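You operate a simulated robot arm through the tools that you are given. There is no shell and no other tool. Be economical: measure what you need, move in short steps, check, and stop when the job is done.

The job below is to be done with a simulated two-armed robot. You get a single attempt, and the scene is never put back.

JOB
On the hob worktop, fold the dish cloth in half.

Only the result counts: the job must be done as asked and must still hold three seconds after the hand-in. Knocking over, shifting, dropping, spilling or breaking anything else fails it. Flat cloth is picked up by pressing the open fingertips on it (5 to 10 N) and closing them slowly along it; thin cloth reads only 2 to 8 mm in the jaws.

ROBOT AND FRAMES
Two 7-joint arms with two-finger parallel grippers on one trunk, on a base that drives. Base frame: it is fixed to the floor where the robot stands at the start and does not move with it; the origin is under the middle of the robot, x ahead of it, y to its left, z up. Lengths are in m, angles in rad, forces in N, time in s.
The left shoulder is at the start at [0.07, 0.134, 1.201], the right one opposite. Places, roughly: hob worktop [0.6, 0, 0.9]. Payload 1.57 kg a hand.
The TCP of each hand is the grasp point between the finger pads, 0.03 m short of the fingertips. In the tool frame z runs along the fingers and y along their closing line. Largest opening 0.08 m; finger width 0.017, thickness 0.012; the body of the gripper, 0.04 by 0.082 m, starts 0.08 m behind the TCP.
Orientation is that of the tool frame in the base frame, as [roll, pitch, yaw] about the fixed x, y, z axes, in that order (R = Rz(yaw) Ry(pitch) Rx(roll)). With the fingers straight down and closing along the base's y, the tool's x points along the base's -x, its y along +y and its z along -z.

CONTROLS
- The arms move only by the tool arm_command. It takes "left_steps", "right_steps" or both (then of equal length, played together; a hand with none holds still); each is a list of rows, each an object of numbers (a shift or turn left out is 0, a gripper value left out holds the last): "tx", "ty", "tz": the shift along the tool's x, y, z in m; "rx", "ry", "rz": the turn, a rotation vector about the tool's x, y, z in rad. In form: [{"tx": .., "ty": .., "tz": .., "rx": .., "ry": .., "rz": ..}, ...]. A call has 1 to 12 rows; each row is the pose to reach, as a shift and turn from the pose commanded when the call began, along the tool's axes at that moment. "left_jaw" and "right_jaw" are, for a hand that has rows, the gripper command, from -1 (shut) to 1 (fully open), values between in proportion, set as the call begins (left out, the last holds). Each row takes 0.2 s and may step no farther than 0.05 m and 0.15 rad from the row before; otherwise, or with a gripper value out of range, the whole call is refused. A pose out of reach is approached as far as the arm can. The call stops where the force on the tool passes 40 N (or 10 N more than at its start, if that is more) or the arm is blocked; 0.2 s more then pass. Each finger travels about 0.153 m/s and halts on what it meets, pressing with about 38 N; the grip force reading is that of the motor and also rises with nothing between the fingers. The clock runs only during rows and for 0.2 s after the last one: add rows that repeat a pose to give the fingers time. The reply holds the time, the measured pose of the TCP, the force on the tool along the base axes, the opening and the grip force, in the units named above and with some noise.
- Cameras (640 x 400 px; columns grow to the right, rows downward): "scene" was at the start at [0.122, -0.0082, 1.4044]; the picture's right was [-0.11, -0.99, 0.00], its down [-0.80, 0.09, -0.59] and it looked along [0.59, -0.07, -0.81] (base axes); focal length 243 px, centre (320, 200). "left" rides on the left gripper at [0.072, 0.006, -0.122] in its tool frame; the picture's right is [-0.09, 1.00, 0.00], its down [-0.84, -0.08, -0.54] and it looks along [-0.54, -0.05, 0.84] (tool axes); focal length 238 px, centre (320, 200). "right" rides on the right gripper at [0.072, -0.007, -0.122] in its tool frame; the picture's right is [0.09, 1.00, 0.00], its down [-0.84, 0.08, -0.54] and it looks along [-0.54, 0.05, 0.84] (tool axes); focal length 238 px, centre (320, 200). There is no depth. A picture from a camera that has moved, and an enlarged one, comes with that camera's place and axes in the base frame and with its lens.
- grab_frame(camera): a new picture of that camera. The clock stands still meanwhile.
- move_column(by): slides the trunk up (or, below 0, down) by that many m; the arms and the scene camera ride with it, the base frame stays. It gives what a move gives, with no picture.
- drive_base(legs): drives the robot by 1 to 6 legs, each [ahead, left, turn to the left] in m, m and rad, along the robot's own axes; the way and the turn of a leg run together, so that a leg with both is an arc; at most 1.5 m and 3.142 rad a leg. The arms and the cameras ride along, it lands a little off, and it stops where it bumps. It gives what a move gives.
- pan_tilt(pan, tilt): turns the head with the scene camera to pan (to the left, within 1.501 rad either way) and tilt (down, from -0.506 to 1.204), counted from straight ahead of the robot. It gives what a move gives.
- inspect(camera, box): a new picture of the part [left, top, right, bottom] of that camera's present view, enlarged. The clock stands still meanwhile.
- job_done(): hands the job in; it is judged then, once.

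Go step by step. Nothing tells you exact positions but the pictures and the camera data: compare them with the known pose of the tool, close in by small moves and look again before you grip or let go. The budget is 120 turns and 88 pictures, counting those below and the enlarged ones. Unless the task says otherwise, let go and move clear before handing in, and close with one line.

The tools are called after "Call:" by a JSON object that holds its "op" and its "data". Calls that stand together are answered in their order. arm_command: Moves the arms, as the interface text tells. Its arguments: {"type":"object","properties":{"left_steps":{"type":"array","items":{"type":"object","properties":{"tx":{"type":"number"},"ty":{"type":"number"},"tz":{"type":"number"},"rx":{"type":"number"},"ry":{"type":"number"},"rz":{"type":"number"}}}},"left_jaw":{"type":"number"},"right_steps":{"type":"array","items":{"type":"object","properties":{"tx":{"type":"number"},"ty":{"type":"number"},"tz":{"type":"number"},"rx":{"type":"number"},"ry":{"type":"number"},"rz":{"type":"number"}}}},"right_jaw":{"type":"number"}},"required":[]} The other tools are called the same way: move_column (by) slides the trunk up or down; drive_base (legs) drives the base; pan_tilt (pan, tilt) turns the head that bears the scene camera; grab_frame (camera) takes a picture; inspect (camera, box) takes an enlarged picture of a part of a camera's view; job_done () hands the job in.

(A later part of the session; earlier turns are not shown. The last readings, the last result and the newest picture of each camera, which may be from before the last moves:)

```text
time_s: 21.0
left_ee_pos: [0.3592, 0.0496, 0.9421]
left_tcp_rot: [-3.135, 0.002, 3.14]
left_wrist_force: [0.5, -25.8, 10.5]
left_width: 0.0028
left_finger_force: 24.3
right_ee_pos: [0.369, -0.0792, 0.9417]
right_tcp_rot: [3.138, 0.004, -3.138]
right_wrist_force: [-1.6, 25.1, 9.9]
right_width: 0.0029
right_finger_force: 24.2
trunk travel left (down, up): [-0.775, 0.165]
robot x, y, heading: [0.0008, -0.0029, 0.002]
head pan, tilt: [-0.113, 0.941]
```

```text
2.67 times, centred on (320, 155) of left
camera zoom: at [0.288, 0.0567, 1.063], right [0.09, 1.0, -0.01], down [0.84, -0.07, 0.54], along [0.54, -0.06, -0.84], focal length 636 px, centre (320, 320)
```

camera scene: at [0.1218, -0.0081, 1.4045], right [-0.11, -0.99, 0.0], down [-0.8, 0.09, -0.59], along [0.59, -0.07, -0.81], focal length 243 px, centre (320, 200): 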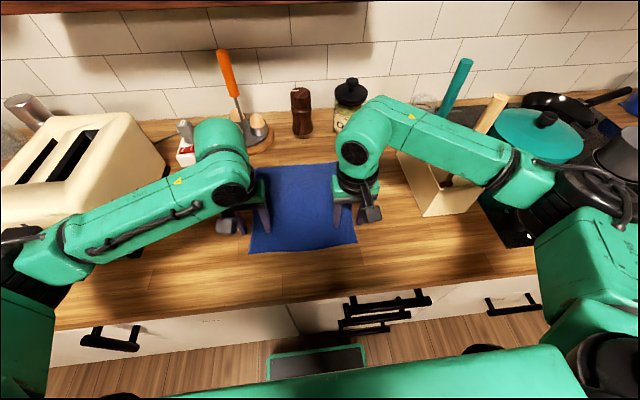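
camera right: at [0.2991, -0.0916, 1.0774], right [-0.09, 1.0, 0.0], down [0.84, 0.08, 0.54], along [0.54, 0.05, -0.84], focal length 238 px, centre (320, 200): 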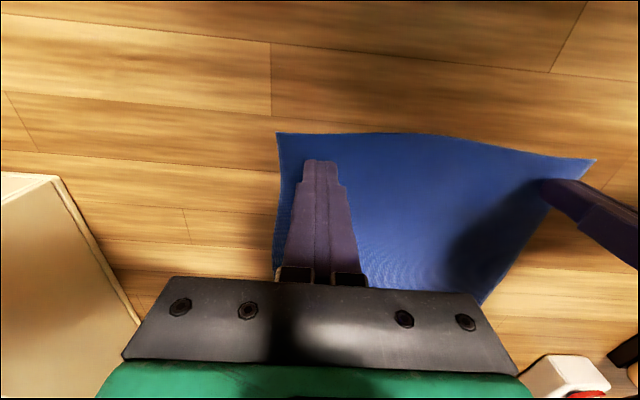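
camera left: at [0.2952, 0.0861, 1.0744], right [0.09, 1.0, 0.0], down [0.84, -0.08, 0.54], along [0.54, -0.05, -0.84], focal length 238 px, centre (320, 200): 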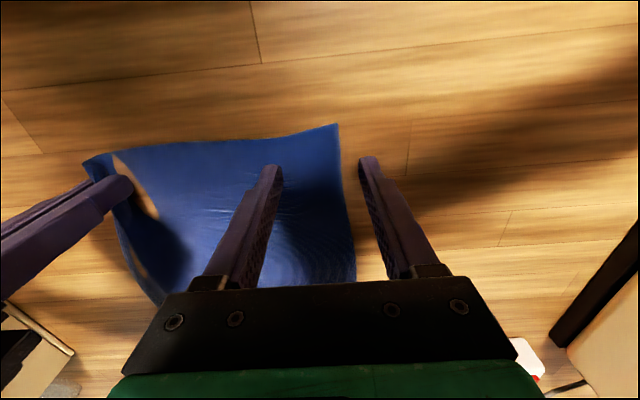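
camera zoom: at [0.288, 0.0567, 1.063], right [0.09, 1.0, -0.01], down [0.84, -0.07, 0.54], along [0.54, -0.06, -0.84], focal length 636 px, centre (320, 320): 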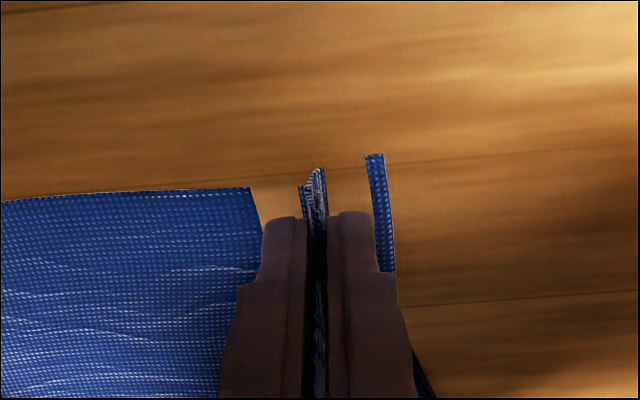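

Both hands hold the cloth at 2.8 mm. I'll carry the near edge up and forward in an arc, halfway first, and then look.

Call:
{"op": "arm_command", "data": {"left_steps": [{"tx": -0.0015, "ty": 0.0, "tz": -0.018}, {"tx": -0.0061, "ty": 0.001, "tz": -0.0355}, {"tx": -0.0135, "ty": 0.002, "tz": -0.052}, {"tx": -0.0237, "ty": 0.003, "tz": -0.0676}, {"tx": -0.0363, "ty": 0.004, "tz": -0.0813}, {"tx": -0.0511, "ty": 0.005, "tz": -0.093}, {"tx": -0.0677, "ty": 0.006, "tz": -0.1025}, {"tx": -0.0857, "ty": 0.006, "tz": -0.1094}, {"tx": -0.1047, "ty": 0.006, "tz": -0.1136}, {"tx": -0.124, "ty": 0.006, "tz": -0.115}], "right_steps": [{"tx": -0.0015, "ty": 0.003, "tz": -0.018}, {"tx": -0.0058, "ty": 0.004, "tz": -0.0355}, {"tx": -0.013, "ty": 0.005, "tz": -0.052}, {"tx": -0.0227, "ty": 0.006, "tz": -0.0676}, {"tx": -0.0349, "ty": 0.007, "tz": -0.0813}, {"tx": -0.049, "ty": 0.008, "tz": -0.093}, {"tx": -0.065, "ty": 0.009, "tz": -0.1025}, {"tx": -0.0822, "ty": 0.009, "tz": -0.1094}, {"tx": -0.1004, "ty": 0.009, "tz": -0.1136}, {"tx": -0.119, "ty": 0.009, "tz": -0.115}]}}

Call:
{"op": "grab_frame", "data": {"camera": "scene"}}

Call:
{"op": "grab_frame", "data": {"camera": "left"}}

Call:
{"op": "grab_frame", "data": {"camera": "right"}}

```text
time_s: 23.2
left_ee_pos: [0.4844, 0.0559, 1.0553]
left_tcp_rot: [-3.139, -0.003, 3.141]
left_wrist_force: [0.2, -21.3, -0.7]
left_width: 0.0029
left_finger_force: 24.2
right_ee_pos: [0.4903, -0.0714, 1.056]
right_tcp_rot: [-3.141, -0.002, -3.14]
right_wrist_force: [-0.1, 20.7, -0.3]
right_width: 0.0027
right_finger_force: 24.6
trunk travel left (down, up): [-0.775, 0.165]
robot x, y, heading: [-0.0013, 0.0028, 0.001]
head pan, tilt: [-0.113, 0.941]
```

```text
62 pictures are left
camera scene: at [0.1235, -0.0081, 1.4043], right [-0.11, -0.99, 0.0], down [-0.8, 0.09, -0.59], along [0.58, -0.07, -0.81], focal length 243 px, centre (320, 200)
```

scene: 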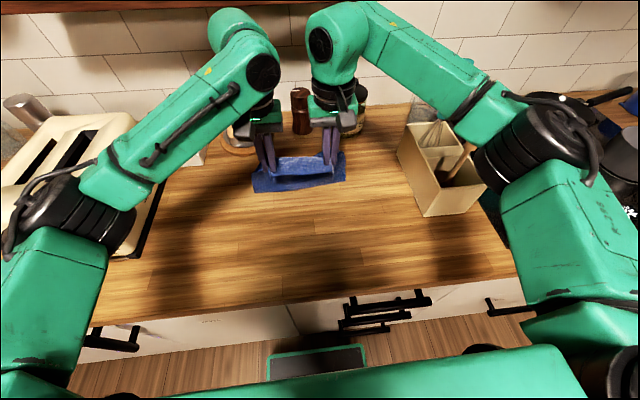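

```text
61 pictures are left
camera left: at [0.4152, 0.0636, 1.177], right [0.09, 1.0, 0.0], down [0.84, -0.08, 0.54], along [0.54, -0.05, -0.84], focal length 238 px, centre (320, 200)
```

left: 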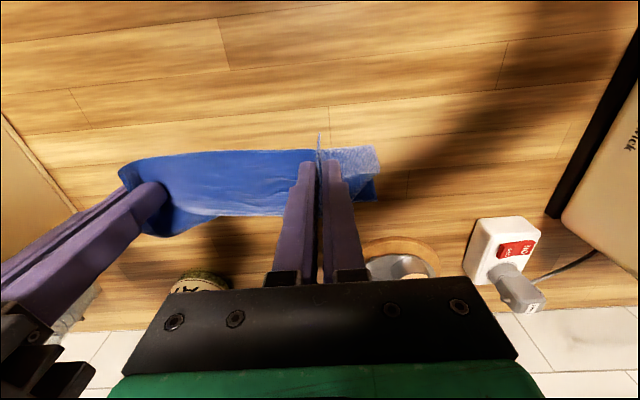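

```text
60 pictures are left
camera right: at [0.4195, -0.0771, 1.1782], right [-0.09, 1.0, 0.0], down [0.84, 0.08, 0.54], along [0.54, 0.05, -0.84], focal length 238 px, centre (320, 200)
```

right: 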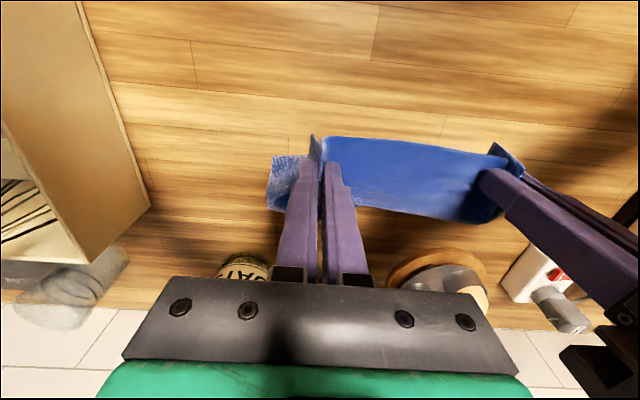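

The cloth hangs nicely between the hands. I'll finish the arc toward the far edge, easing the sideways tension and stopping about 2 cm above the surface.

Call:
{"op": "arm_command", "data": {"left_steps": [{"tx": -0.0175, "ty": 0.001, "tz": 0.001}, {"tx": -0.0347, "ty": 0.002, "tz": 0.0045}, {"tx": -0.0513, "ty": 0.003, "tz": 0.01}, {"tx": -0.0668, "ty": 0.004, "tz": 0.0175}, {"tx": -0.081, "ty": 0.004, "tz": 0.027}, {"tx": -0.0936, "ty": 0.004, "tz": 0.038}, {"tx": -0.1045, "ty": 0.004, "tz": 0.051}, {"tx": -0.1133, "ty": 0.004, "tz": 0.0646}, {"tx": -0.1198, "ty": 0.004, "tz": 0.0795}, {"tx": -0.1241, "ty": 0.004, "tz": 0.095}], "right_steps": [{"tx": -0.0167, "ty": 0.003, "tz": 0.001}, {"tx": -0.0331, "ty": 0.005, "tz": 0.0045}, {"tx": -0.0488, "ty": 0.007, "tz": 0.01}, {"tx": -0.0636, "ty": 0.009, "tz": 0.0175}, {"tx": -0.0772, "ty": 0.01, "tz": 0.027}, {"tx": -0.0892, "ty": 0.01, "tz": 0.038}, {"tx": -0.0995, "ty": 0.01, "tz": 0.051}, {"tx": -0.1079, "ty": 0.01, "tz": 0.0646}, {"tx": -0.1141, "ty": 0.01, "tz": 0.0795}, {"tx": -0.1182, "ty": 0.01, "tz": 0.095}]}}

Call:
{"op": "grab_frame", "data": {"camera": "scene"}}

Call:
{"op": "grab_frame", "data": {"camera": "left"}}

Call:
{"op": "grab_frame", "data": {"camera": "right"}}

```text
time_s: 25.4
left_ee_pos: [0.6011, 0.06, 0.9755]
left_tcp_rot: [-3.14, 0.0, -3.141]
left_wrist_force: [-0.5, -2.6, -1.0]
left_width: 0.0027
left_finger_force: 24.3
left hand out of reach, approached as far as the arm can: row 10
right_ee_pos: [0.5853, -0.0588, 0.9626]
right_tcp_rot: [3.141, 0.0, 3.141]
right_wrist_force: [0.1, 2.0, 0.4]
right_width: 0.0027
right_finger_force: 23.9
right hand out of reach, approached as far as the arm can: row 8, 9, 10
trunk travel left (down, up): [-0.775, 0.165]
robot x, y, heading: [-0.0031, 0.0008, 0.005]
head pan, tilt: [-0.113, 0.941]
```

```text
59 pictures are left
camera scene: at [0.1231, -0.0081, 1.4044], right [-0.11, -0.99, 0.0], down [-0.8, 0.09, -0.59], along [0.58, -0.07, -0.81], focal length 243 px, centre (320, 200)
```

scene: 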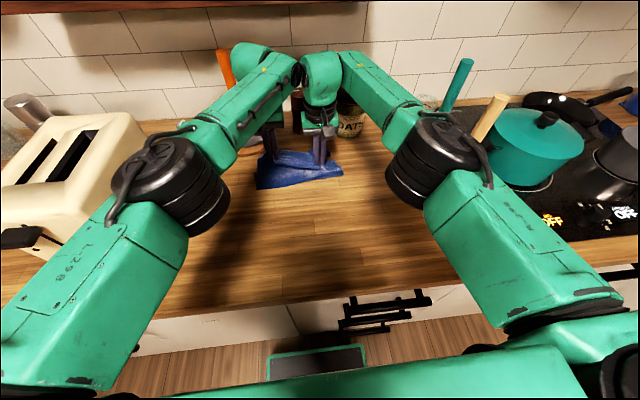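

```text
58 pictures are left
camera left: at [0.5308, 0.0674, 1.0971], right [0.09, 1.0, 0.0], down [0.84, -0.08, 0.54], along [0.54, -0.05, -0.84], focal length 238 px, centre (320, 200)
```

left: 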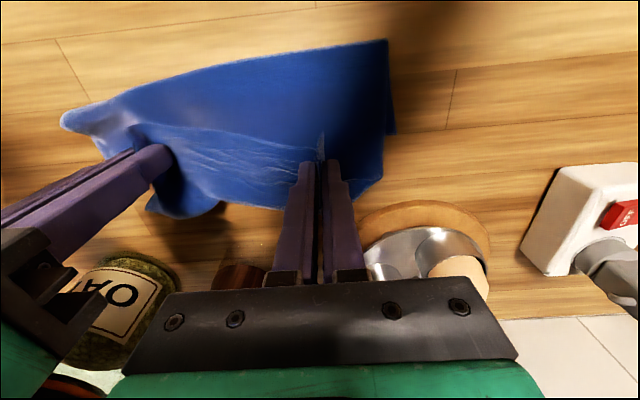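

```text
57 pictures are left
camera right: at [0.5133, -0.0656, 1.0847], right [-0.09, 1.0, 0.0], down [0.84, 0.08, 0.54], along [0.54, 0.05, -0.84], focal length 238 px, centre (320, 200)
```

right: 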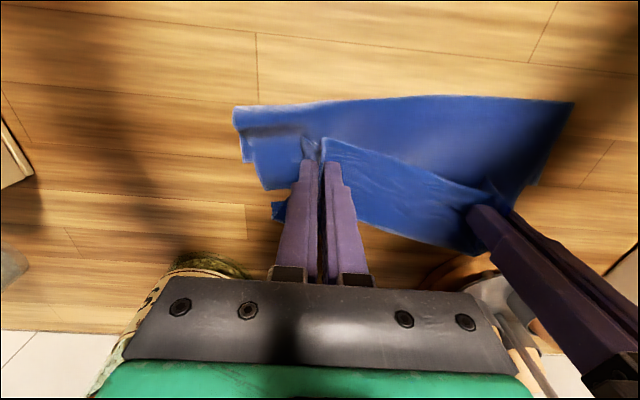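

The arms have run out of reach about 3 cm short of the far edge, which now lies near x 0.64. I'll check the gap in front of the base before driving closer.

Call:
{"op": "pan_tilt", "data": {"pan": 0, "tilt": 1.2}}

Call:
{"op": "grab_frame", "data": {"camera": "scene"}}

```text
time_s: 26.2
left_ee_pos: [0.6012, 0.0607, 0.9759]
left_tcp_rot: [-3.141, 0.0, -3.14]
left_wrist_force: [0.5, -3.0, 0.6]
left_width: 0.0026
left_finger_force: 24.2
right_ee_pos: [0.5852, -0.0602, 0.9627]
right_tcp_rot: [3.141, 0.002, 3.141]
right_wrist_force: [-0.5, 2.0, 1.2]
right_width: 0.0024
right_finger_force: 24.4
trunk travel left (down, up): [-0.775, 0.165]
robot x, y, heading: [-0.0015, -0.0009, -0.0]
head pan, tilt: [0.0, 1.201]
```

```text
56 pictures are left
camera scene: at [0.1053, -0.0003, 1.3876], right [0.0, -1.0, 0.0], down [-0.93, 0.0, -0.36], along [0.36, 0.0, -0.93], focal length 243 px, centre (320, 200)
```

scene: 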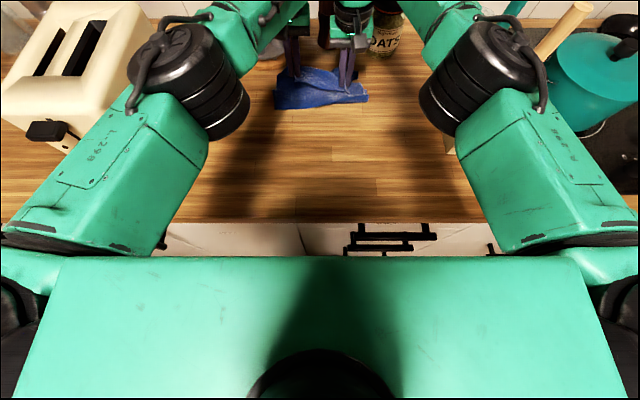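

There seems to be a few centimetres of room, so I'll drive 3 cm ahead. That also carries the hands forward by the right amount.

Call:
{"op": "drive_base", "data": {"legs": [[0.03, 0, 0]]}}

Call:
{"op": "pan_tilt", "data": {"pan": 0, "tilt": 0.85}}

Call:
{"op": "grab_frame", "data": {"camera": "scene"}}

Call:
{"op": "grab_frame", "data": {"camera": "left"}}

Call:
{"op": "grab_frame", "data": {"camera": "right"}}

```text
time_s: 27.0
left_ee_pos: [0.6263, 0.0606, 0.9793]
left_tcp_rot: [-3.14, 0.005, -3.141]
left_wrist_force: [-1.0, -3.0, -0.5]
left_width: 0.0028
left_finger_force: 23.5
right_ee_pos: [0.6091, -0.0591, 0.9655]
right_tcp_rot: [-3.141, 0.005, 3.141]
right_wrist_force: [-0.6, 3.1, 0.6]
right_width: 0.0026
right_finger_force: 24.0
trunk travel left (down, up): [-0.775, 0.165]
robot x, y, heading: [0.0275, -0.0011, 0.002]
head pan, tilt: [0.0, 1.201]
```

```text
time_s: 27.8
left_ee_pos: [0.6308, 0.0599, 0.9758]
left_tcp_rot: [-3.14, 0.0, 3.139]
left_wrist_force: [-0.4, -1.2, -0.9]
left_width: 0.0028
left_finger_force: 24.1
right_ee_pos: [0.615, -0.0591, 0.9625]
right_tcp_rot: [-3.14, 0.0, 3.141]
right_wrist_force: [1.6, 2.6, 0.9]
right_width: 0.0025
right_finger_force: 23.9
trunk travel left (down, up): [-0.775, 0.165]
robot x, y, heading: [0.0288, -0.0001, 0.0]
head pan, tilt: [0.0, 0.85]
```

```text
55 pictures are left
camera scene: at [0.1584, 0.0002, 1.4111], right [0.0, -1.0, 0.0], down [-0.75, 0.0, -0.66], along [0.66, 0.0, -0.75], focal length 243 px, centre (320, 200)
```

scene: 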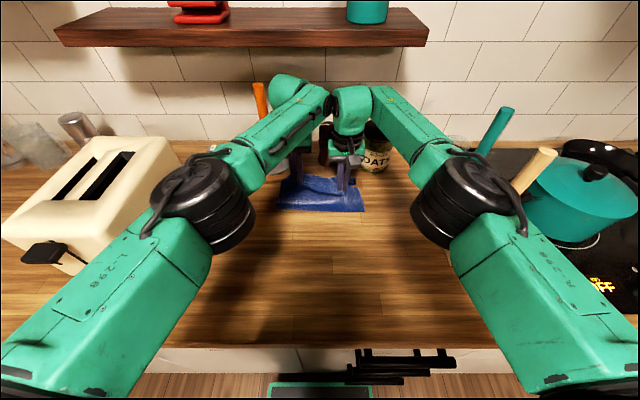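

```text
54 pictures are left
camera left: at [0.5605, 0.0672, 1.097], right [0.09, 1.0, 0.0], down [0.84, -0.08, 0.54], along [0.54, -0.05, -0.84], focal length 238 px, centre (320, 200)
```

left: 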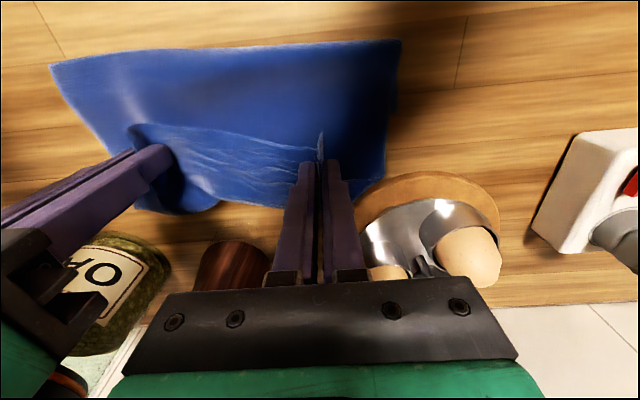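

```text
53 pictures are left
camera right: at [0.543, -0.0656, 1.0846], right [-0.09, 1.0, 0.0], down [0.84, 0.08, 0.54], along [0.54, 0.05, -0.84], focal length 238 px, centre (320, 200)
```

right: 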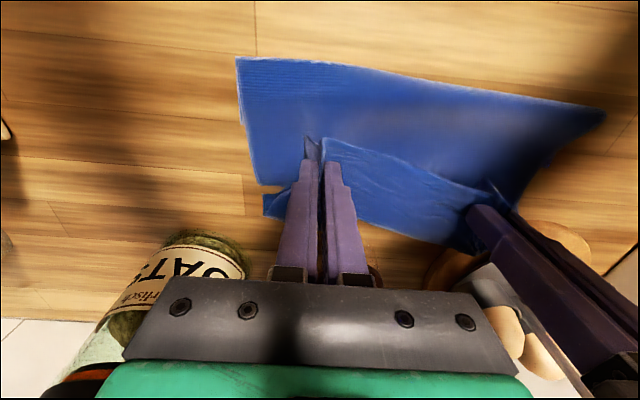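

The fold line is around x 0.56 and the bottom far edge around 0.67, so the cloth slid forward but is folded at about half. I'll lower the pinched edge to just above the bottom layer.

Call:
{"op": "arm_command", "data": {"left_steps": [{"tz": 0.01}, {"tz": 0.02}, {"tz": 0.026}, {"tz": 0.026}], "right_steps": [{"tz": 0.005}, {"tz": 0.01}, {"tz": 0.013}, {"tz": 0.013}]}}

Call:
{"op": "grab_frame", "data": {"camera": "left"}}

Call:
{"op": "grab_frame", "data": {"camera": "right"}}

Call:
{"op": "inspect", "data": {"camera": "scene", "box": [240, 140, 400, 240]}}

```text
time_s: 28.8
left_ee_pos: [0.6301, 0.062, 0.9506]
left_tcp_rot: [-3.138, 0.001, -3.139]
left_wrist_force: [0.1, 0.0, -0.5]
left_width: 0.0026
left_finger_force: 24.5
right_ee_pos: [0.6147, -0.0594, 0.9496]
right_tcp_rot: [-3.141, 0.0, -3.141]
right_wrist_force: [0.6, 1.3, 1.1]
right_width: 0.0027
right_finger_force: 23.6
trunk travel left (down, up): [-0.775, 0.165]
robot x, y, heading: [0.0338, 0.0004, 0.002]
head pan, tilt: [0.0, 0.85]
```

```text
52 pictures are left
camera left: at [0.5585, 0.0674, 1.0719], right [0.09, 1.0, 0.0], down [0.84, -0.08, 0.54], along [0.54, -0.05, -0.84], focal length 238 px, centre (320, 200)
```

left: 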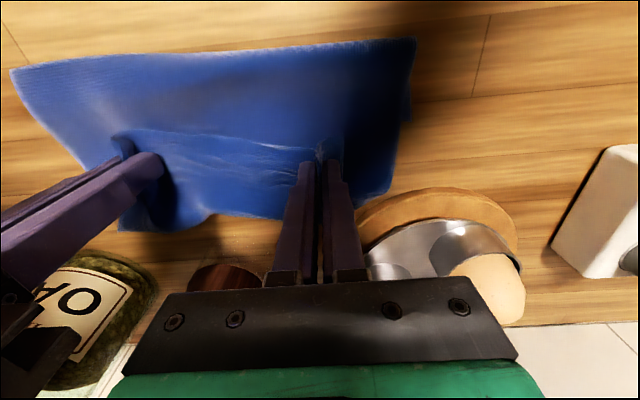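

```text
51 pictures are left
camera right: at [0.5421, -0.0656, 1.072], right [-0.09, 1.0, 0.0], down [0.84, 0.08, 0.54], along [0.54, 0.05, -0.84], focal length 238 px, centre (320, 200)
```

right: 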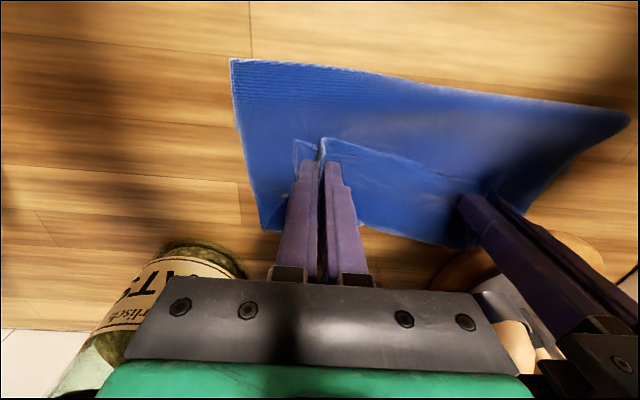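

```text
4.00 times, centred on (320, 190) of scene
camera zoom: at [0.157, 0.0001, 1.4113], right [0.0, -1.0, 0.0], down [-0.75, 0.0, -0.66], along [0.66, 0.0, -0.75], focal length 971 px, centre (320, 240)
```

zoom: 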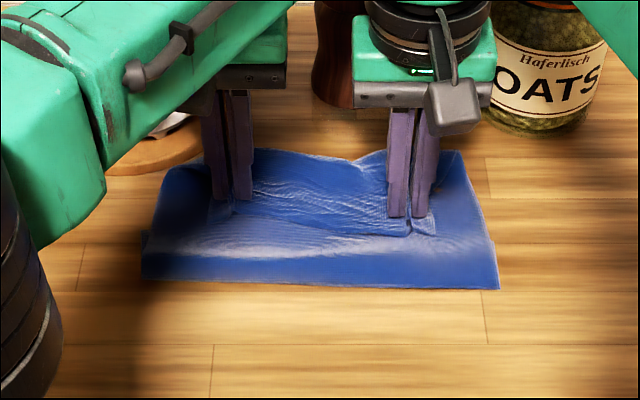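

The edge has rolled over into a deep hem because the cloth slid forward while folding. I'll unfold it while still gripped, pull the whole cloth back toward me, and refold with more room and reach.

Call:
{"op": "arm_command", "data": {"left_steps": [{"tx": 0.005, "tz": -0.02}, {"tx": 0.012, "tz": -0.04}, {"tx": 0.024, "tz": -0.06}, {"tx": 0.038, "tz": -0.075}, {"tx": 0.053, "tz": -0.088}, {"tx": 0.068, "tz": -0.096}, {"tx": 0.083, "tz": -0.1}, {"tx": 0.098, "tz": -0.1}, {"tx": 0.113, "tz": -0.1}, {"tx": 0.128, "tz": -0.1}, {"tx": 0.143, "tz": -0.1}], "right_steps": [{"tx": 0.004, "tz": -0.02}, {"tx": 0.01, "tz": -0.04}, {"tx": 0.02, "tz": -0.06}, {"tx": 0.03, "tz": -0.075}, {"tx": 0.043, "tz": -0.088}, {"tx": 0.056, "tz": -0.096}, {"tx": 0.07, "tz": -0.1}, {"tx": 0.084, "tz": -0.1}, {"tx": 0.098, "tz": -0.1}, {"tx": 0.113, "tz": -0.1}, {"tx": 0.128, "tz": -0.1}]}}

Call:
{"op": "grab_frame", "data": {"camera": "scene"}}

Call:
{"op": "grab_frame", "data": {"camera": "left"}}

```text
time_s: 30.0
left_ee_pos: [0.6242, 0.0596, 1.0111]
left_tcp_rot: [3.119, 0.026, 3.129]
left_wrist_force: [-10.5, -23.9, 6.7]
left_width: 0.0026
left_finger_force: 23.8
left hand out of reach, approached as far as the arm can: row 2, 3, 4, 5, 6
right_ee_pos: [0.5781, -0.0587, 1.0407]
right_tcp_rot: [3.112, 0.017, 3.129]
right_wrist_force: [10.9, 25.3, -6.7]
right_width: 0.0028
right_finger_force: 23.6
trunk travel left (down, up): [-0.775, 0.165]
robot x, y, heading: [0.0307, -0.0004, -0.003]
head pan, tilt: [0.0, 0.85]
stopped in row 6 (right hand): the force on the tool passed its limit (the readings are from after the stop); the commanded pose is now the measured one
```

```text
49 pictures are left
camera scene: at [0.1558, -0.0003, 1.4114], right [0.0, -1.0, 0.0], down [-0.75, 0.0, -0.66], along [0.66, 0.0, -0.75], focal length 243 px, centre (320, 200)
```

scene: 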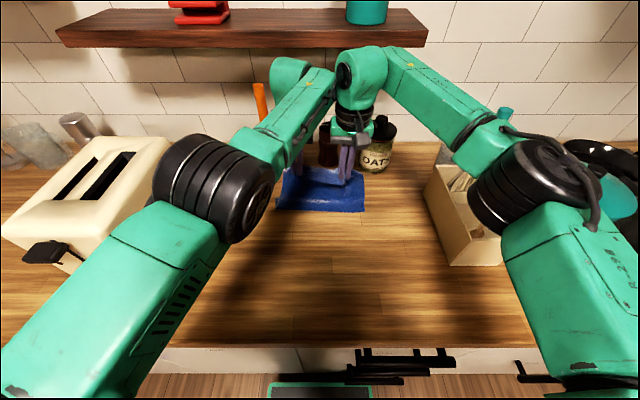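

```text
48 pictures are left
camera left: at [0.549, 0.0624, 1.1306], right [0.1, 0.99, 0.02], down [0.82, -0.1, 0.56], along [0.56, -0.04, -0.83], focal length 238 px, centre (320, 200)
```

left: 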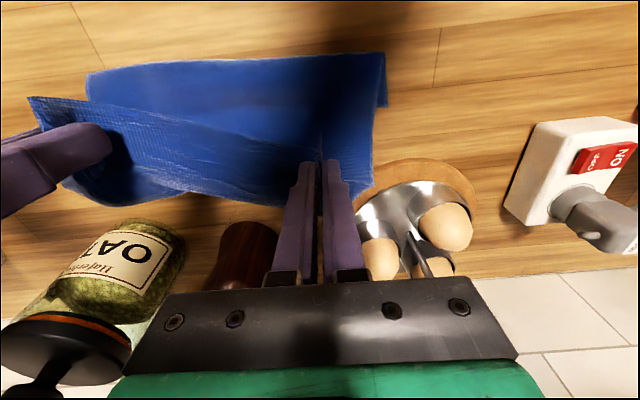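

The left arm lagged at its reach limit, which stretched the cloth. I'll bring the left hand back level with the right.

Call:
{"op": "arm_command", "data": {"left_steps": [{"tx": 0.015, "tz": 0}, {"tx": 0.03, "tz": -0.01}, {"tx": 0.045, "tz": -0.02}, {"tx": 0.045, "tz": -0.03}]}}

Call:
{"op": "grab_frame", "data": {"camera": "left"}}

Call:
{"op": "grab_frame", "data": {"camera": "scene"}}

```text
time_s: 30.5
left_ee_pos: [0.6091, 0.0558, 0.9964]
left_tcp_rot: [3.11, -0.019, 3.112]
left_wrist_force: [-4.9, -19.9, 7.1]
left_width: 0.0026
left_finger_force: 23.9
right_ee_pos: [0.5774, -0.061, 1.0357]
right_tcp_rot: [3.12, 0.003, 3.128]
right_wrist_force: [8.5, -0.2, -4.2]
right_width: 0.0026
right_finger_force: 24.0
trunk travel left (down, up): [-0.775, 0.165]
robot x, y, heading: [0.0288, 0.0031, -0.001]
head pan, tilt: [0.0, 0.85]
stopped in row 2 (right hand): the force on the tool passed its limit (the readings are from after the stop); the commanded pose is now the measured one
```

```text
47 pictures are left
camera left: at [0.5397, 0.0603, 1.1203], right [0.12, 0.99, 0.03], down [0.84, -0.12, 0.52], along [0.52, -0.04, -0.85], focal length 238 px, centre (320, 200)
```

left: 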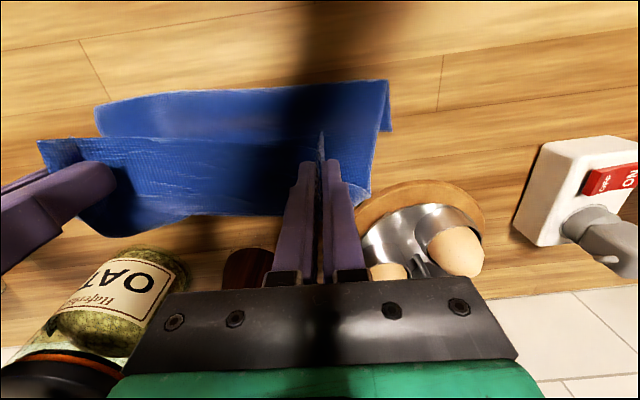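

```text
46 pictures are left
camera scene: at [0.1577, 0.0, 1.4112], right [0.0, -1.0, 0.0], down [-0.75, 0.0, -0.66], along [0.66, 0.0, -0.75], focal length 243 px, centre (320, 200)
```

scene: 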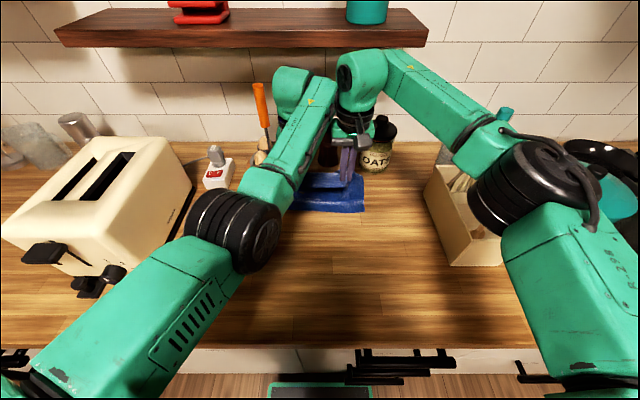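

Call:
{"op": "arm_command", "data": {"left_steps": [{"tx": 0.008, "ty": -0.004, "tz": -0.008}, {"tx": 0.016, "ty": -0.004, "tz": -0.016}, {"tx": 0.024, "ty": -0.004, "tz": -0.024}, {"tx": 0.03, "ty": -0.004, "tz": -0.032}, {"tx": 0.032, "ty": -0.004, "tz": -0.038}, {"tx": 0.032, "ty": -0.004, "tz": -0.038}], "right_steps": [{"tz": 0}, {"tz": 0}, {"tz": 0}, {"tz": 0}, {"tz": 0}, {"tz": 0}]}}

```text
time_s: 31.9
left_ee_pos: [0.5926, 0.0529, 1.0293]
left_tcp_rot: [3.103, -0.022, 3.117]
left_wrist_force: [0.1, -0.4, -0.2]
left_width: 0.0026
left_finger_force: 23.9
left hand out of reach, approached as far as the arm can: row 3, 4, 5, 6
right_ee_pos: [0.579, -0.0663, 1.0363]
right_tcp_rot: [3.122, 0.002, 3.119]
right_wrist_force: [0.2, -0.2, -0.1]
right_width: 0.0024
right_finger_force: 23.9
trunk travel left (down, up): [-0.775, 0.165]
robot x, y, heading: [0.0284, 0.0014, 0.0]
head pan, tilt: [0.0, 0.85]
```

The tension is gone and both hands still grip. I'll carry the edge back toward the robot.

Call:
{"op": "arm_command", "data": {"left_steps": [{"tx": 0.018}, {"tx": 0.036}, {"tx": 0.054}, {"tx": 0.072}, {"tx": 0.09}, {"tx": 0.108}, {"tx": 0.108}], "right_steps": [{"tx": 0.01}, {"tx": 0.024}, {"tx": 0.042}, {"tx": 0.06}, {"tx": 0.078}, {"tx": 0.096}, {"tx": 0.096}]}}

Call:
{"op": "grab_frame", "data": {"camera": "scene"}}

Call:
{"op": "grab_frame", "data": {"camera": "left"}}

```text
time_s: 33.0
left_ee_pos: [0.5821, 0.0367, 1.0098]
left_tcp_rot: [3.113, -0.026, 3.112]
left_wrist_force: [-11.3, -13.7, 3.4]
left_width: 0.0029
left_finger_force: 24.2
left hand out of reach, approached as far as the arm can: row 1, 2, 3, 4, 5
right_ee_pos: [0.5104, -0.0636, 1.0346]
right_tcp_rot: [3.12, 0.008, 3.116]
right_wrist_force: [-4.3, 0.6, -5.4]
right_width: 0.0025
right_finger_force: 23.8
trunk travel left (down, up): [-0.775, 0.165]
robot x, y, heading: [0.0297, 0.0021, -0.001]
head pan, tilt: [0.0, 0.85]
stopped in row 5 (right hand): the force on the tool passed its limit (the readings are from after the stop); the commanded pose is now the measured one
```

```text
45 pictures are left
camera scene: at [0.1567, -0.0013, 1.4113], right [0.0, -1.0, 0.0], down [-0.75, 0.0, -0.66], along [0.66, 0.0, -0.75], focal length 243 px, centre (320, 200)
```

scene: 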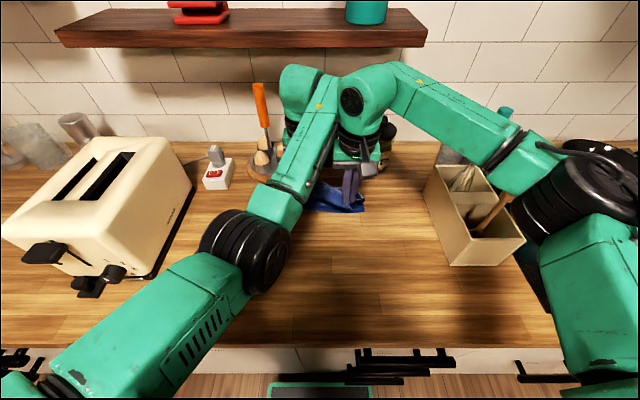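

```text
44 pictures are left
camera left: at [0.515, 0.0422, 1.133], right [0.12, 0.99, 0.03], down [0.85, -0.12, 0.52], along [0.52, -0.04, -0.86], focal length 238 px, centre (320, 200)
```

left: 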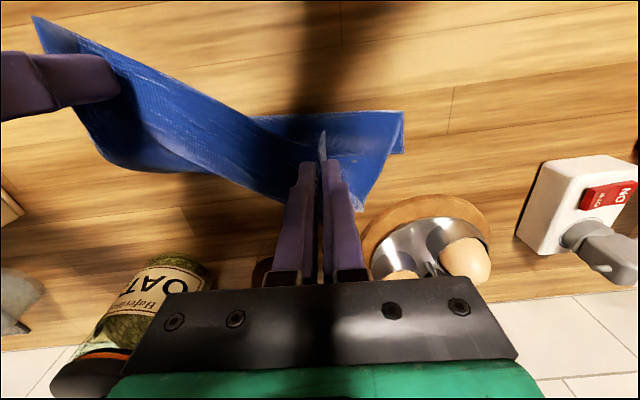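

The left arm's elbow has got into a bad branch and it can't retreat. I'll bring the right back beside it and try moving both to the left and down a little to free it.

Call:
{"op": "arm_command", "data": {"left_steps": [{"ty": 0.0}, {"ty": 0.0}, {"ty": 0.0}, {"ty": 0.01}, {"ty": 0.02}, {"ty": 0.03}], "right_steps": [{"tx": -0.018}, {"tx": -0.036}, {"tx": -0.05}, {"tx": -0.06}, {"tx": -0.06, "ty": 0.005}, {"tx": -0.06, "ty": 0.01}]}}

```text
time_s: 33.8
left_ee_pos: [0.586, 0.0504, 1.0025]
left_tcp_rot: [3.113, -0.036, 3.133]
left_wrist_force: [-1.9, -7.7, 3.0]
left_width: 0.0028
left_finger_force: 24.2
right_ee_pos: [0.5562, -0.0652, 1.0388]
right_tcp_rot: [3.117, 0.007, 3.11]
right_wrist_force: [2.6, 5.5, -4.5]
right_width: 0.0027
right_finger_force: 24.4
trunk travel left (down, up): [-0.775, 0.165]
robot x, y, heading: [0.0272, 0.0036, -0.003]
head pan, tilt: [0.0, 0.85]
stopped in row 3 (right hand): the force on the tool passed its limit (the readings are from after the stop); the commanded pose is now the measured one
```

Call:
{"op": "inspect", "data": {"camera": "scene", "box": [200, 40, 440, 240]}}

Call:
{"op": "grab_frame", "data": {"camera": "right"}}

```text
2.00 times, centred on (320, 140) of scene
camera zoom: at [0.1574, 0.0003, 1.4113], right [0.0, -1.0, 0.0], down [-0.75, 0.0, -0.66], along [0.66, 0.0, -0.75], focal length 486 px, centre (320, 320)
```

zoom: 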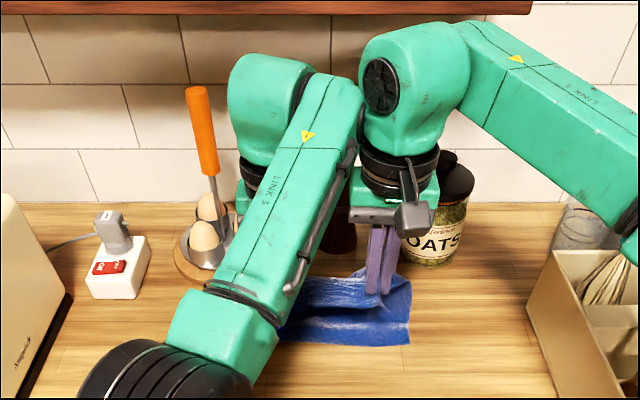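

```text
42 pictures are left
camera right: at [0.4816, -0.0726, 1.1604], right [-0.06, 1.0, 0.02], down [0.83, 0.04, 0.55], along [0.55, 0.05, -0.84], focal length 238 px, centre (320, 200)
```

right: 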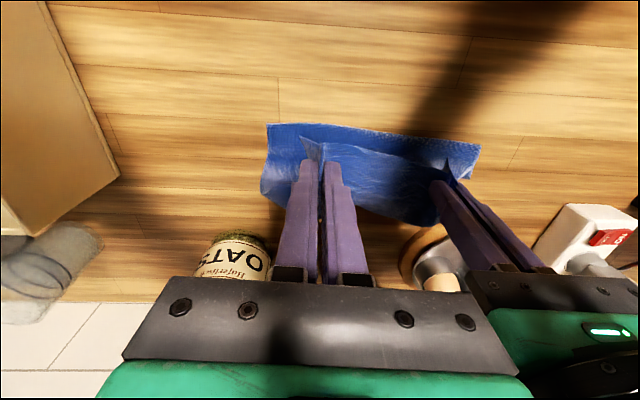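

The left forearm link is touching the right wrist. I'll lower both a little with the right backing off, let the left go, and work one hand at a time.

Call:
{"op": "arm_command", "data": {"left_steps": [{"tz": 0.006}, {"tz": 0.012}, {"tz": 0.02}, {"tz": 0.028}, {"tz": 0.036}], "right_steps": [{"tx": 0.006, "tz": 0.006}, {"tx": 0.01, "tz": 0.014}, {"tx": 0.012, "tz": 0.026}, {"tx": 0.012, "tz": 0.038}, {"tx": 0.012, "tz": 0.05}]}}

Call:
{"op": "grab_frame", "data": {"camera": "left"}}

```text
time_s: 35.0
left_ee_pos: [0.5824, 0.0527, 0.9649]
left_tcp_rot: [3.109, -0.042, 3.136]
left_wrist_force: [-4.4, -10.3, 3.0]
left_width: 0.0024
left_finger_force: 23.9
right_ee_pos: [0.542, -0.064, 0.991]
right_tcp_rot: [3.113, 0.009, 3.11]
right_wrist_force: [2.4, 10.1, -2.7]
right_width: 0.0026
right_finger_force: 23.8
trunk travel left (down, up): [-0.775, 0.165]
robot x, y, heading: [0.0339, 0.0014, 0.001]
head pan, tilt: [0.0, 0.85]
```

```text
41 pictures are left
camera left: at [0.5169, 0.0552, 1.0896], right [0.1, 0.99, 0.03], down [0.86, -0.1, 0.5], along [0.5, -0.02, -0.86], focal length 238 px, centre (320, 200)
```

left: 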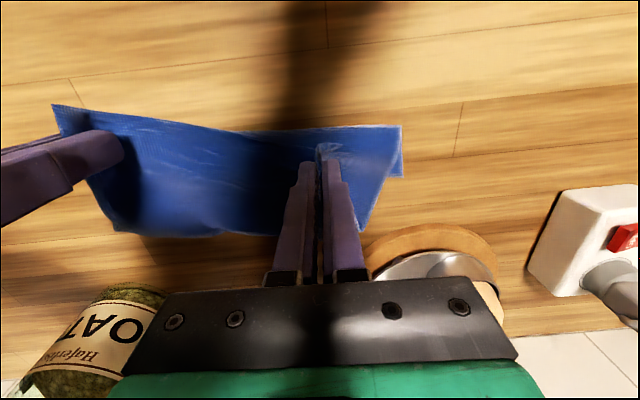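

Moving down worked without trouble. Before giving up the grip I'll test whether both can retreat at this lower height.

Call:
{"op": "arm_command", "data": {"left_steps": [{"tx": 0.01}, {"tx": 0.02}, {"tx": 0.03}], "right_steps": [{"tx": 0.005}, {"tx": 0.005}, {"tx": 0.005}]}}

```text
time_s: 35.8
left_ee_pos: [0.5676, 0.0557, 0.9624]
left_tcp_rot: [3.112, -0.038, -3.136]
left_wrist_force: [-3.8, -17.1, 5.7]
left_width: 0.0029
left_finger_force: 23.8
left hand out of reach, approached as far as the arm can: row 2, 3
right_ee_pos: [0.5387, -0.0663, 0.9892]
right_tcp_rot: [3.117, 0.005, 3.109]
right_wrist_force: [3.7, 17.5, -4.9]
right_width: 0.0028
right_finger_force: 24.0
trunk travel left (down, up): [-0.775, 0.165]
robot x, y, heading: [0.0342, -0.0016, 0.001]
head pan, tilt: [0.0, 0.85]
```

The left can still hardly retreat. Instead I'll hold both grips and use the base: driving back will unroll the cloth and drag it toward the worktop's front.

Call:
{"op": "drive_base", "data": {"legs": [[-0.12, 0, 0]]}}

Call:
{"op": "grab_frame", "data": {"camera": "scene"}}

```text
time_s: 37.0
left_ee_pos: [0.4495, 0.055, 0.9623]
left_tcp_rot: [3.11, -0.041, -3.138]
left_wrist_force: [-4.2, -20.4, 4.9]
left_width: 0.0031
left_finger_force: 23.8
right_ee_pos: [0.4212, -0.0664, 0.9882]
right_tcp_rot: [3.118, 0.006, 3.106]
right_wrist_force: [4.8, 20.2, -5.9]
right_width: 0.0028
right_finger_force: 24.2
trunk travel left (down, up): [-0.775, 0.165]
robot x, y, heading: [-0.0858, 0.0002, 0.001]
head pan, tilt: [0.0, 0.85]
```

```text
40 pictures are left
camera scene: at [0.0409, 0.0001, 1.4111], right [0.0, -1.0, 0.0], down [-0.75, 0.0, -0.66], along [0.66, 0.0, -0.75], focal length 243 px, centre (320, 200)
```

scene: 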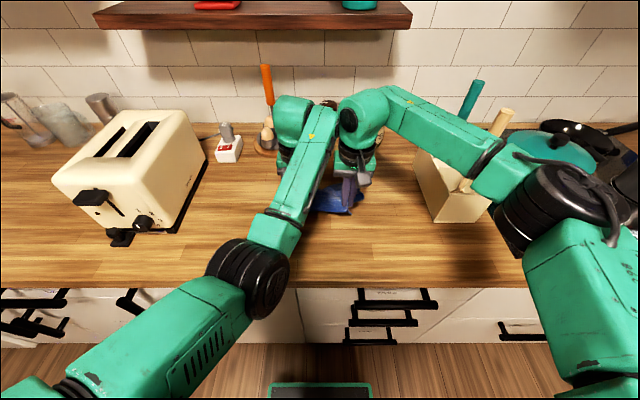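

That works. I'll back off 0.12 m more to lay it out flat.

Call:
{"op": "drive_base", "data": {"legs": [[-0.12, 0, 0]]}}

Call:
{"op": "arm_command", "data": {"left_steps": [{"tz": 0.006}, {"tz": 0.012}, {"tz": 0.016}], "right_steps": [{"tz": 0.015}, {"tz": 0.03}, {"tz": 0.042}]}}

Call:
{"op": "grab_frame", "data": {"camera": "left"}}

Call:
{"op": "grab_frame", "data": {"camera": "right"}}

```text
time_s: 38.3
left_ee_pos: [0.3304, 0.0565, 0.9614]
left_tcp_rot: [3.113, -0.04, -3.136]
left_wrist_force: [-4.3, -19.3, 4.5]
left_width: 0.0025
left_finger_force: 24.1
right_ee_pos: [0.3019, -0.0646, 0.9873]
right_tcp_rot: [3.119, 0.004, 3.108]
right_wrist_force: [3.2, 20.3, -4.0]
right_width: 0.0027
right_finger_force: 23.6
trunk travel left (down, up): [-0.775, 0.165]
robot x, y, heading: [-0.208, 0.0006, -0.003]
head pan, tilt: [0.0, 0.85]
```

```text
time_s: 39.1
left_ee_pos: [0.327, 0.06, 0.9434]
left_tcp_rot: [3.111, -0.042, -3.13]
left_wrist_force: [-2.9, -18.3, 3.1]
left_width: 0.0027
left_finger_force: 24.1
right_ee_pos: [0.3042, -0.0656, 0.9509]
right_tcp_rot: [3.107, 0.012, 3.1]
right_wrist_force: [2.3, 17.2, -0.5]
right_width: 0.0026
right_finger_force: 23.9
trunk travel left (down, up): [-0.775, 0.165]
robot x, y, heading: [-0.2082, -0.0023, 0.002]
head pan, tilt: [0.0, 0.85]
```

```text
39 pictures are left
camera left: at [0.2619, 0.0621, 1.0688], right [0.08, 1.0, 0.03], down [0.86, -0.08, 0.5], along [0.5, -0.02, -0.86], focal length 238 px, centre (320, 200)
```

left: 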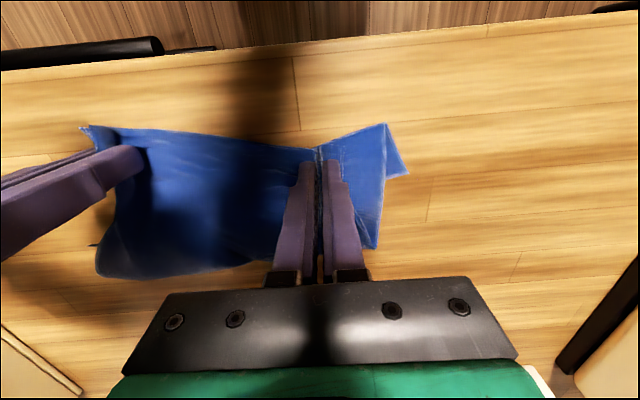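

```text
38 pictures are left
camera right: at [0.2297, -0.0719, 1.0716], right [-0.05, 1.0, 0.03], down [0.83, 0.03, 0.55], along [0.55, 0.06, -0.83], focal length 238 px, centre (320, 200)
```

right: 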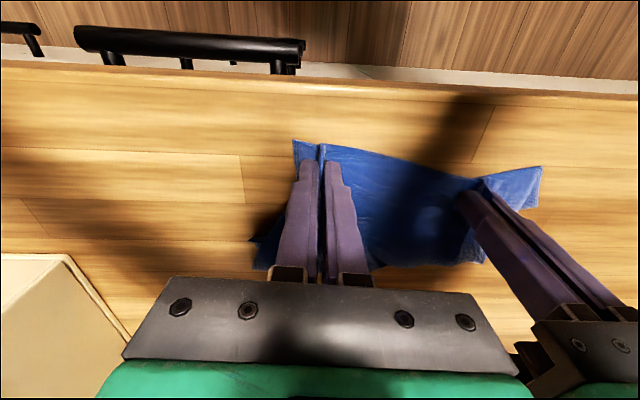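

The cloth was dragged along as a bunch rather than unrolled. I'll raise it with the column so it hangs straight under its own weight, then lay and fold it from the hanging state with the base, keeping the arms rigid.

Call:
{"op": "move_column", "data": {"by": 0.164}}

Call:
{"op": "grab_frame", "data": {"camera": "scene"}}

Call:
{"op": "grab_frame", "data": {"camera": "right"}}

```text
time_s: 40.9
left_ee_pos: [0.3285, 0.0615, 1.1084]
left_tcp_rot: [3.11, -0.041, -3.131]
left_wrist_force: [-4.5, -19.8, 0.4]
left_width: 0.0025
left_finger_force: 24.3
right_ee_pos: [0.3042, -0.064, 1.1121]
right_tcp_rot: [3.109, 0.009, 3.103]
right_wrist_force: [3.7, 19.0, -0.9]
right_width: 0.0027
right_finger_force: 23.3
trunk travel left (down, up): [-0.939, 0.001]
robot x, y, heading: [-0.2077, 0.001, -0.001]
head pan, tilt: [0.0, 0.85]
```

```text
37 pictures are left
camera scene: at [-0.0804, 0.0003, 1.5753], right [0.0, -1.0, 0.0], down [-0.75, 0.0, -0.66], along [0.66, 0.0, -0.75], focal length 243 px, centre (320, 200)
```

scene: 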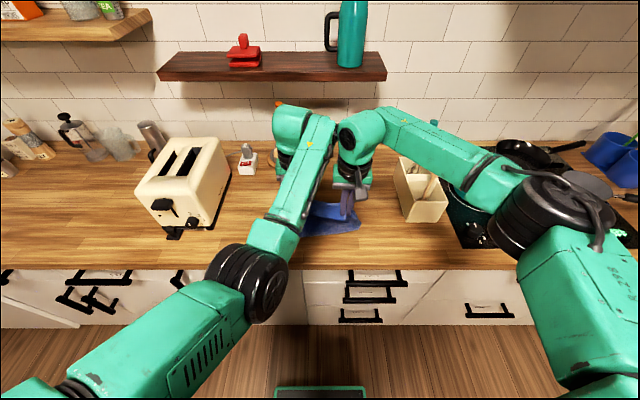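

```text
36 pictures are left
camera right: at [0.23, -0.0718, 1.2345], right [-0.05, 1.0, 0.03], down [0.83, 0.03, 0.55], along [0.55, 0.06, -0.83], focal length 238 px, centre (320, 200)
```

right: 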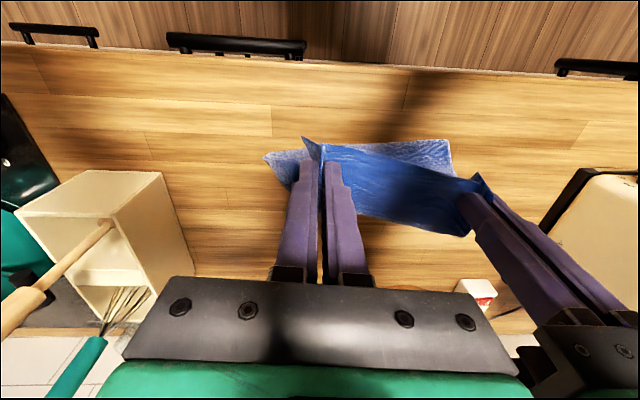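

The tail of the cloth now trails toward the robot. That suggests a better fold: drag the cloth forward so it trails flat behind the hands, then bring the held edge back over it, which lays the edge naturally. First I'll level the right hand with the left if it can go.

Call:
{"op": "arm_command", "data": {"right_steps": [{"tx": -0.005, "ty": 0.003}, {"tx": -0.01, "ty": 0.004, "tz": 0.002}, {"tx": -0.016, "ty": 0.004, "tz": 0.003}, {"tx": -0.022, "ty": 0.004, "tz": 0.004}]}}

```text
time_s: 41.9
left_ee_pos: [0.3301, 0.0577, 1.1111]
left_tcp_rot: [3.107, -0.034, -3.133]
left_wrist_force: [0.1, 0.0, -0.7]
left_width: 0.0025
left_finger_force: 24.2
right_ee_pos: [0.322, -0.0602, 1.1045]
right_tcp_rot: [3.123, 0.003, 3.113]
right_wrist_force: [-0.3, 0.5, -0.3]
right_width: 0.0025
right_finger_force: 23.7
trunk travel left (down, up): [-0.939, 0.001]
robot x, y, heading: [-0.2075, -0.0015, -0.001]
head pan, tilt: [0.0, 0.85]
```

The hands are level and the tension is gone. Now I'll drive forward while lowering in steps so the cloth trails out flat.

Call:
{"op": "drive_base", "data": {"legs": [[0.07, 0, 0]]}}

Call:
{"op": "move_column", "data": {"by": -0.06}}

Call:
{"op": "drive_base", "data": {"legs": [[0.08, 0, 0]]}}

Call:
{"op": "move_column", "data": {"by": -0.06}}

Call:
{"op": "drive_base", "data": {"legs": [[0.07, 0, 0]]}}

Call:
{"op": "grab_frame", "data": {"camera": "scene"}}

Call:
{"op": "grab_frame", "data": {"camera": "right"}}

Call:
{"op": "grab_frame", "data": {"camera": "left"}}

```text
time_s: 42.9
left_ee_pos: [0.3899, 0.0589, 1.1135]
left_tcp_rot: [3.108, -0.032, -3.134]
left_wrist_force: [-1.1, -0.6, 0.3]
left_width: 0.0027
left_finger_force: 23.6
right_ee_pos: [0.3843, -0.0604, 1.1123]
right_tcp_rot: [3.117, 0.015, 3.109]
right_wrist_force: [-1.0, 0.0, -0.4]
right_width: 0.0025
right_finger_force: 23.6
trunk travel left (down, up): [-0.939, 0.001]
robot x, y, heading: [-0.1388, -0.0042, 0.005]
head pan, tilt: [0.0, 0.85]
```

```text
time_s: 43.9
left_ee_pos: [0.3987, 0.0592, 1.0477]
left_tcp_rot: [3.107, -0.04, -3.135]
left_wrist_force: [0.5, 0.1, 0.7]
left_width: 0.0026
left_finger_force: 24.2
right_ee_pos: [0.3938, -0.0631, 1.0464]
right_tcp_rot: [3.119, 0.004, 3.11]
right_wrist_force: [0.0, 1.5, -0.5]
right_width: 0.0027
right_finger_force: 24.2
trunk travel left (down, up): [-0.879, 0.061]
robot x, y, heading: [-0.1353, -0.0001, 0.001]
head pan, tilt: [0.0, 0.85]
```

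```text
time_s: 45.0
left_ee_pos: [0.4738, 0.0585, 1.0519]
left_tcp_rot: [3.108, -0.035, -3.135]
left_wrist_force: [-0.5, -0.6, 0.7]
left_width: 0.0028
left_finger_force: 23.6
right_ee_pos: [0.4684, -0.0619, 1.0495]
right_tcp_rot: [3.117, 0.011, 3.108]
right_wrist_force: [-0.2, 0.6, -0.4]
right_width: 0.0028
right_finger_force: 23.8
trunk travel left (down, up): [-0.879, 0.061]
robot x, y, heading: [-0.0602, 0.0002, 0.004]
head pan, tilt: [0.0, 0.85]
```

```text
time_s: 46.0
left_ee_pos: [0.4771, 0.0588, 0.9902]
left_tcp_rot: [3.105, -0.039, -3.133]
left_wrist_force: [-0.3, -1.2, -1.0]
left_width: 0.0027
left_finger_force: 23.6
right_ee_pos: [0.472, -0.0613, 0.9872]
right_tcp_rot: [3.118, 0.006, 3.107]
right_wrist_force: [0.5, 2.0, 0.4]
right_width: 0.0028
right_finger_force: 24.1
trunk travel left (down, up): [-0.819, 0.121]
robot x, y, heading: [-0.0616, 0.0013, 0.002]
head pan, tilt: [0.0, 0.85]
```

```text
time_s: 47.0
left_ee_pos: [0.5447, 0.0597, 0.9917]
left_tcp_rot: [3.109, -0.035, -3.133]
left_wrist_force: [-0.2, -0.7, 0.2]
left_width: 0.0023
left_finger_force: 23.4
right_ee_pos: [0.5395, -0.0618, 0.9888]
right_tcp_rot: [3.118, 0.011, 3.11]
right_wrist_force: [-1.7, 0.9, 1.0]
right_width: 0.0028
right_finger_force: 24.0
trunk travel left (down, up): [-0.819, 0.121]
robot x, y, heading: [0.0089, -0.0003, -0.006]
head pan, tilt: [0.0, 0.85]
```

```text
35 pictures are left
camera scene: at [0.1327, 0.0005, 1.4559], right [0.0, -1.0, 0.0], down [-0.75, 0.0, -0.66], along [0.66, 0.0, -0.75], focal length 243 px, centre (320, 200)
```

scene: 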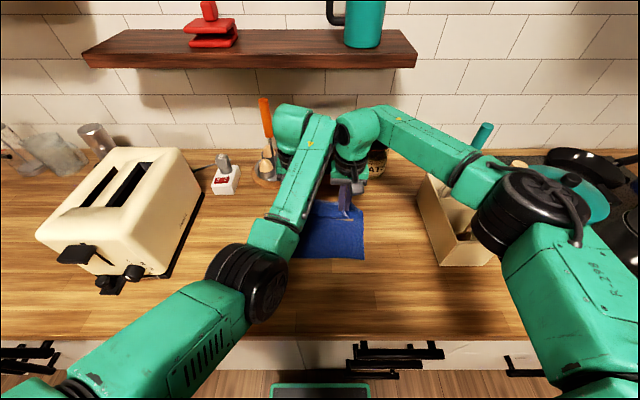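

```text
34 pictures are left
camera right: at [0.4648, -0.0682, 1.1105], right [-0.06, 1.0, 0.02], down [0.83, 0.04, 0.55], along [0.55, 0.05, -0.83], focal length 238 px, centre (320, 200)
```

right: 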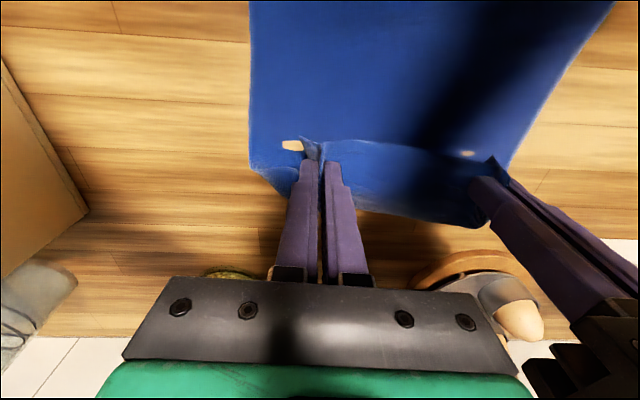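

```text
33 pictures are left
camera left: at [0.4772, 0.0614, 1.116], right [0.09, 1.0, 0.03], down [0.86, -0.09, 0.51], along [0.51, -0.02, -0.86], focal length 238 px, centre (320, 200)
```

left: 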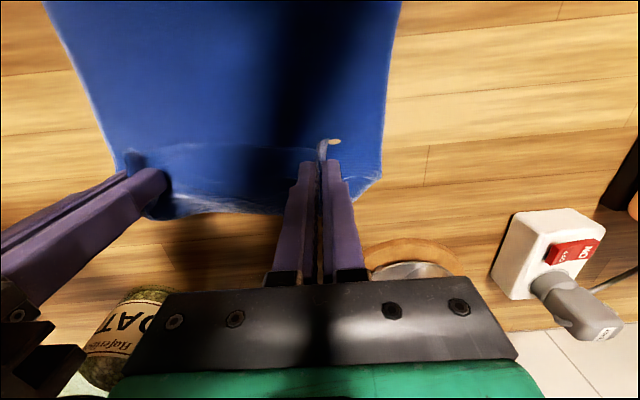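

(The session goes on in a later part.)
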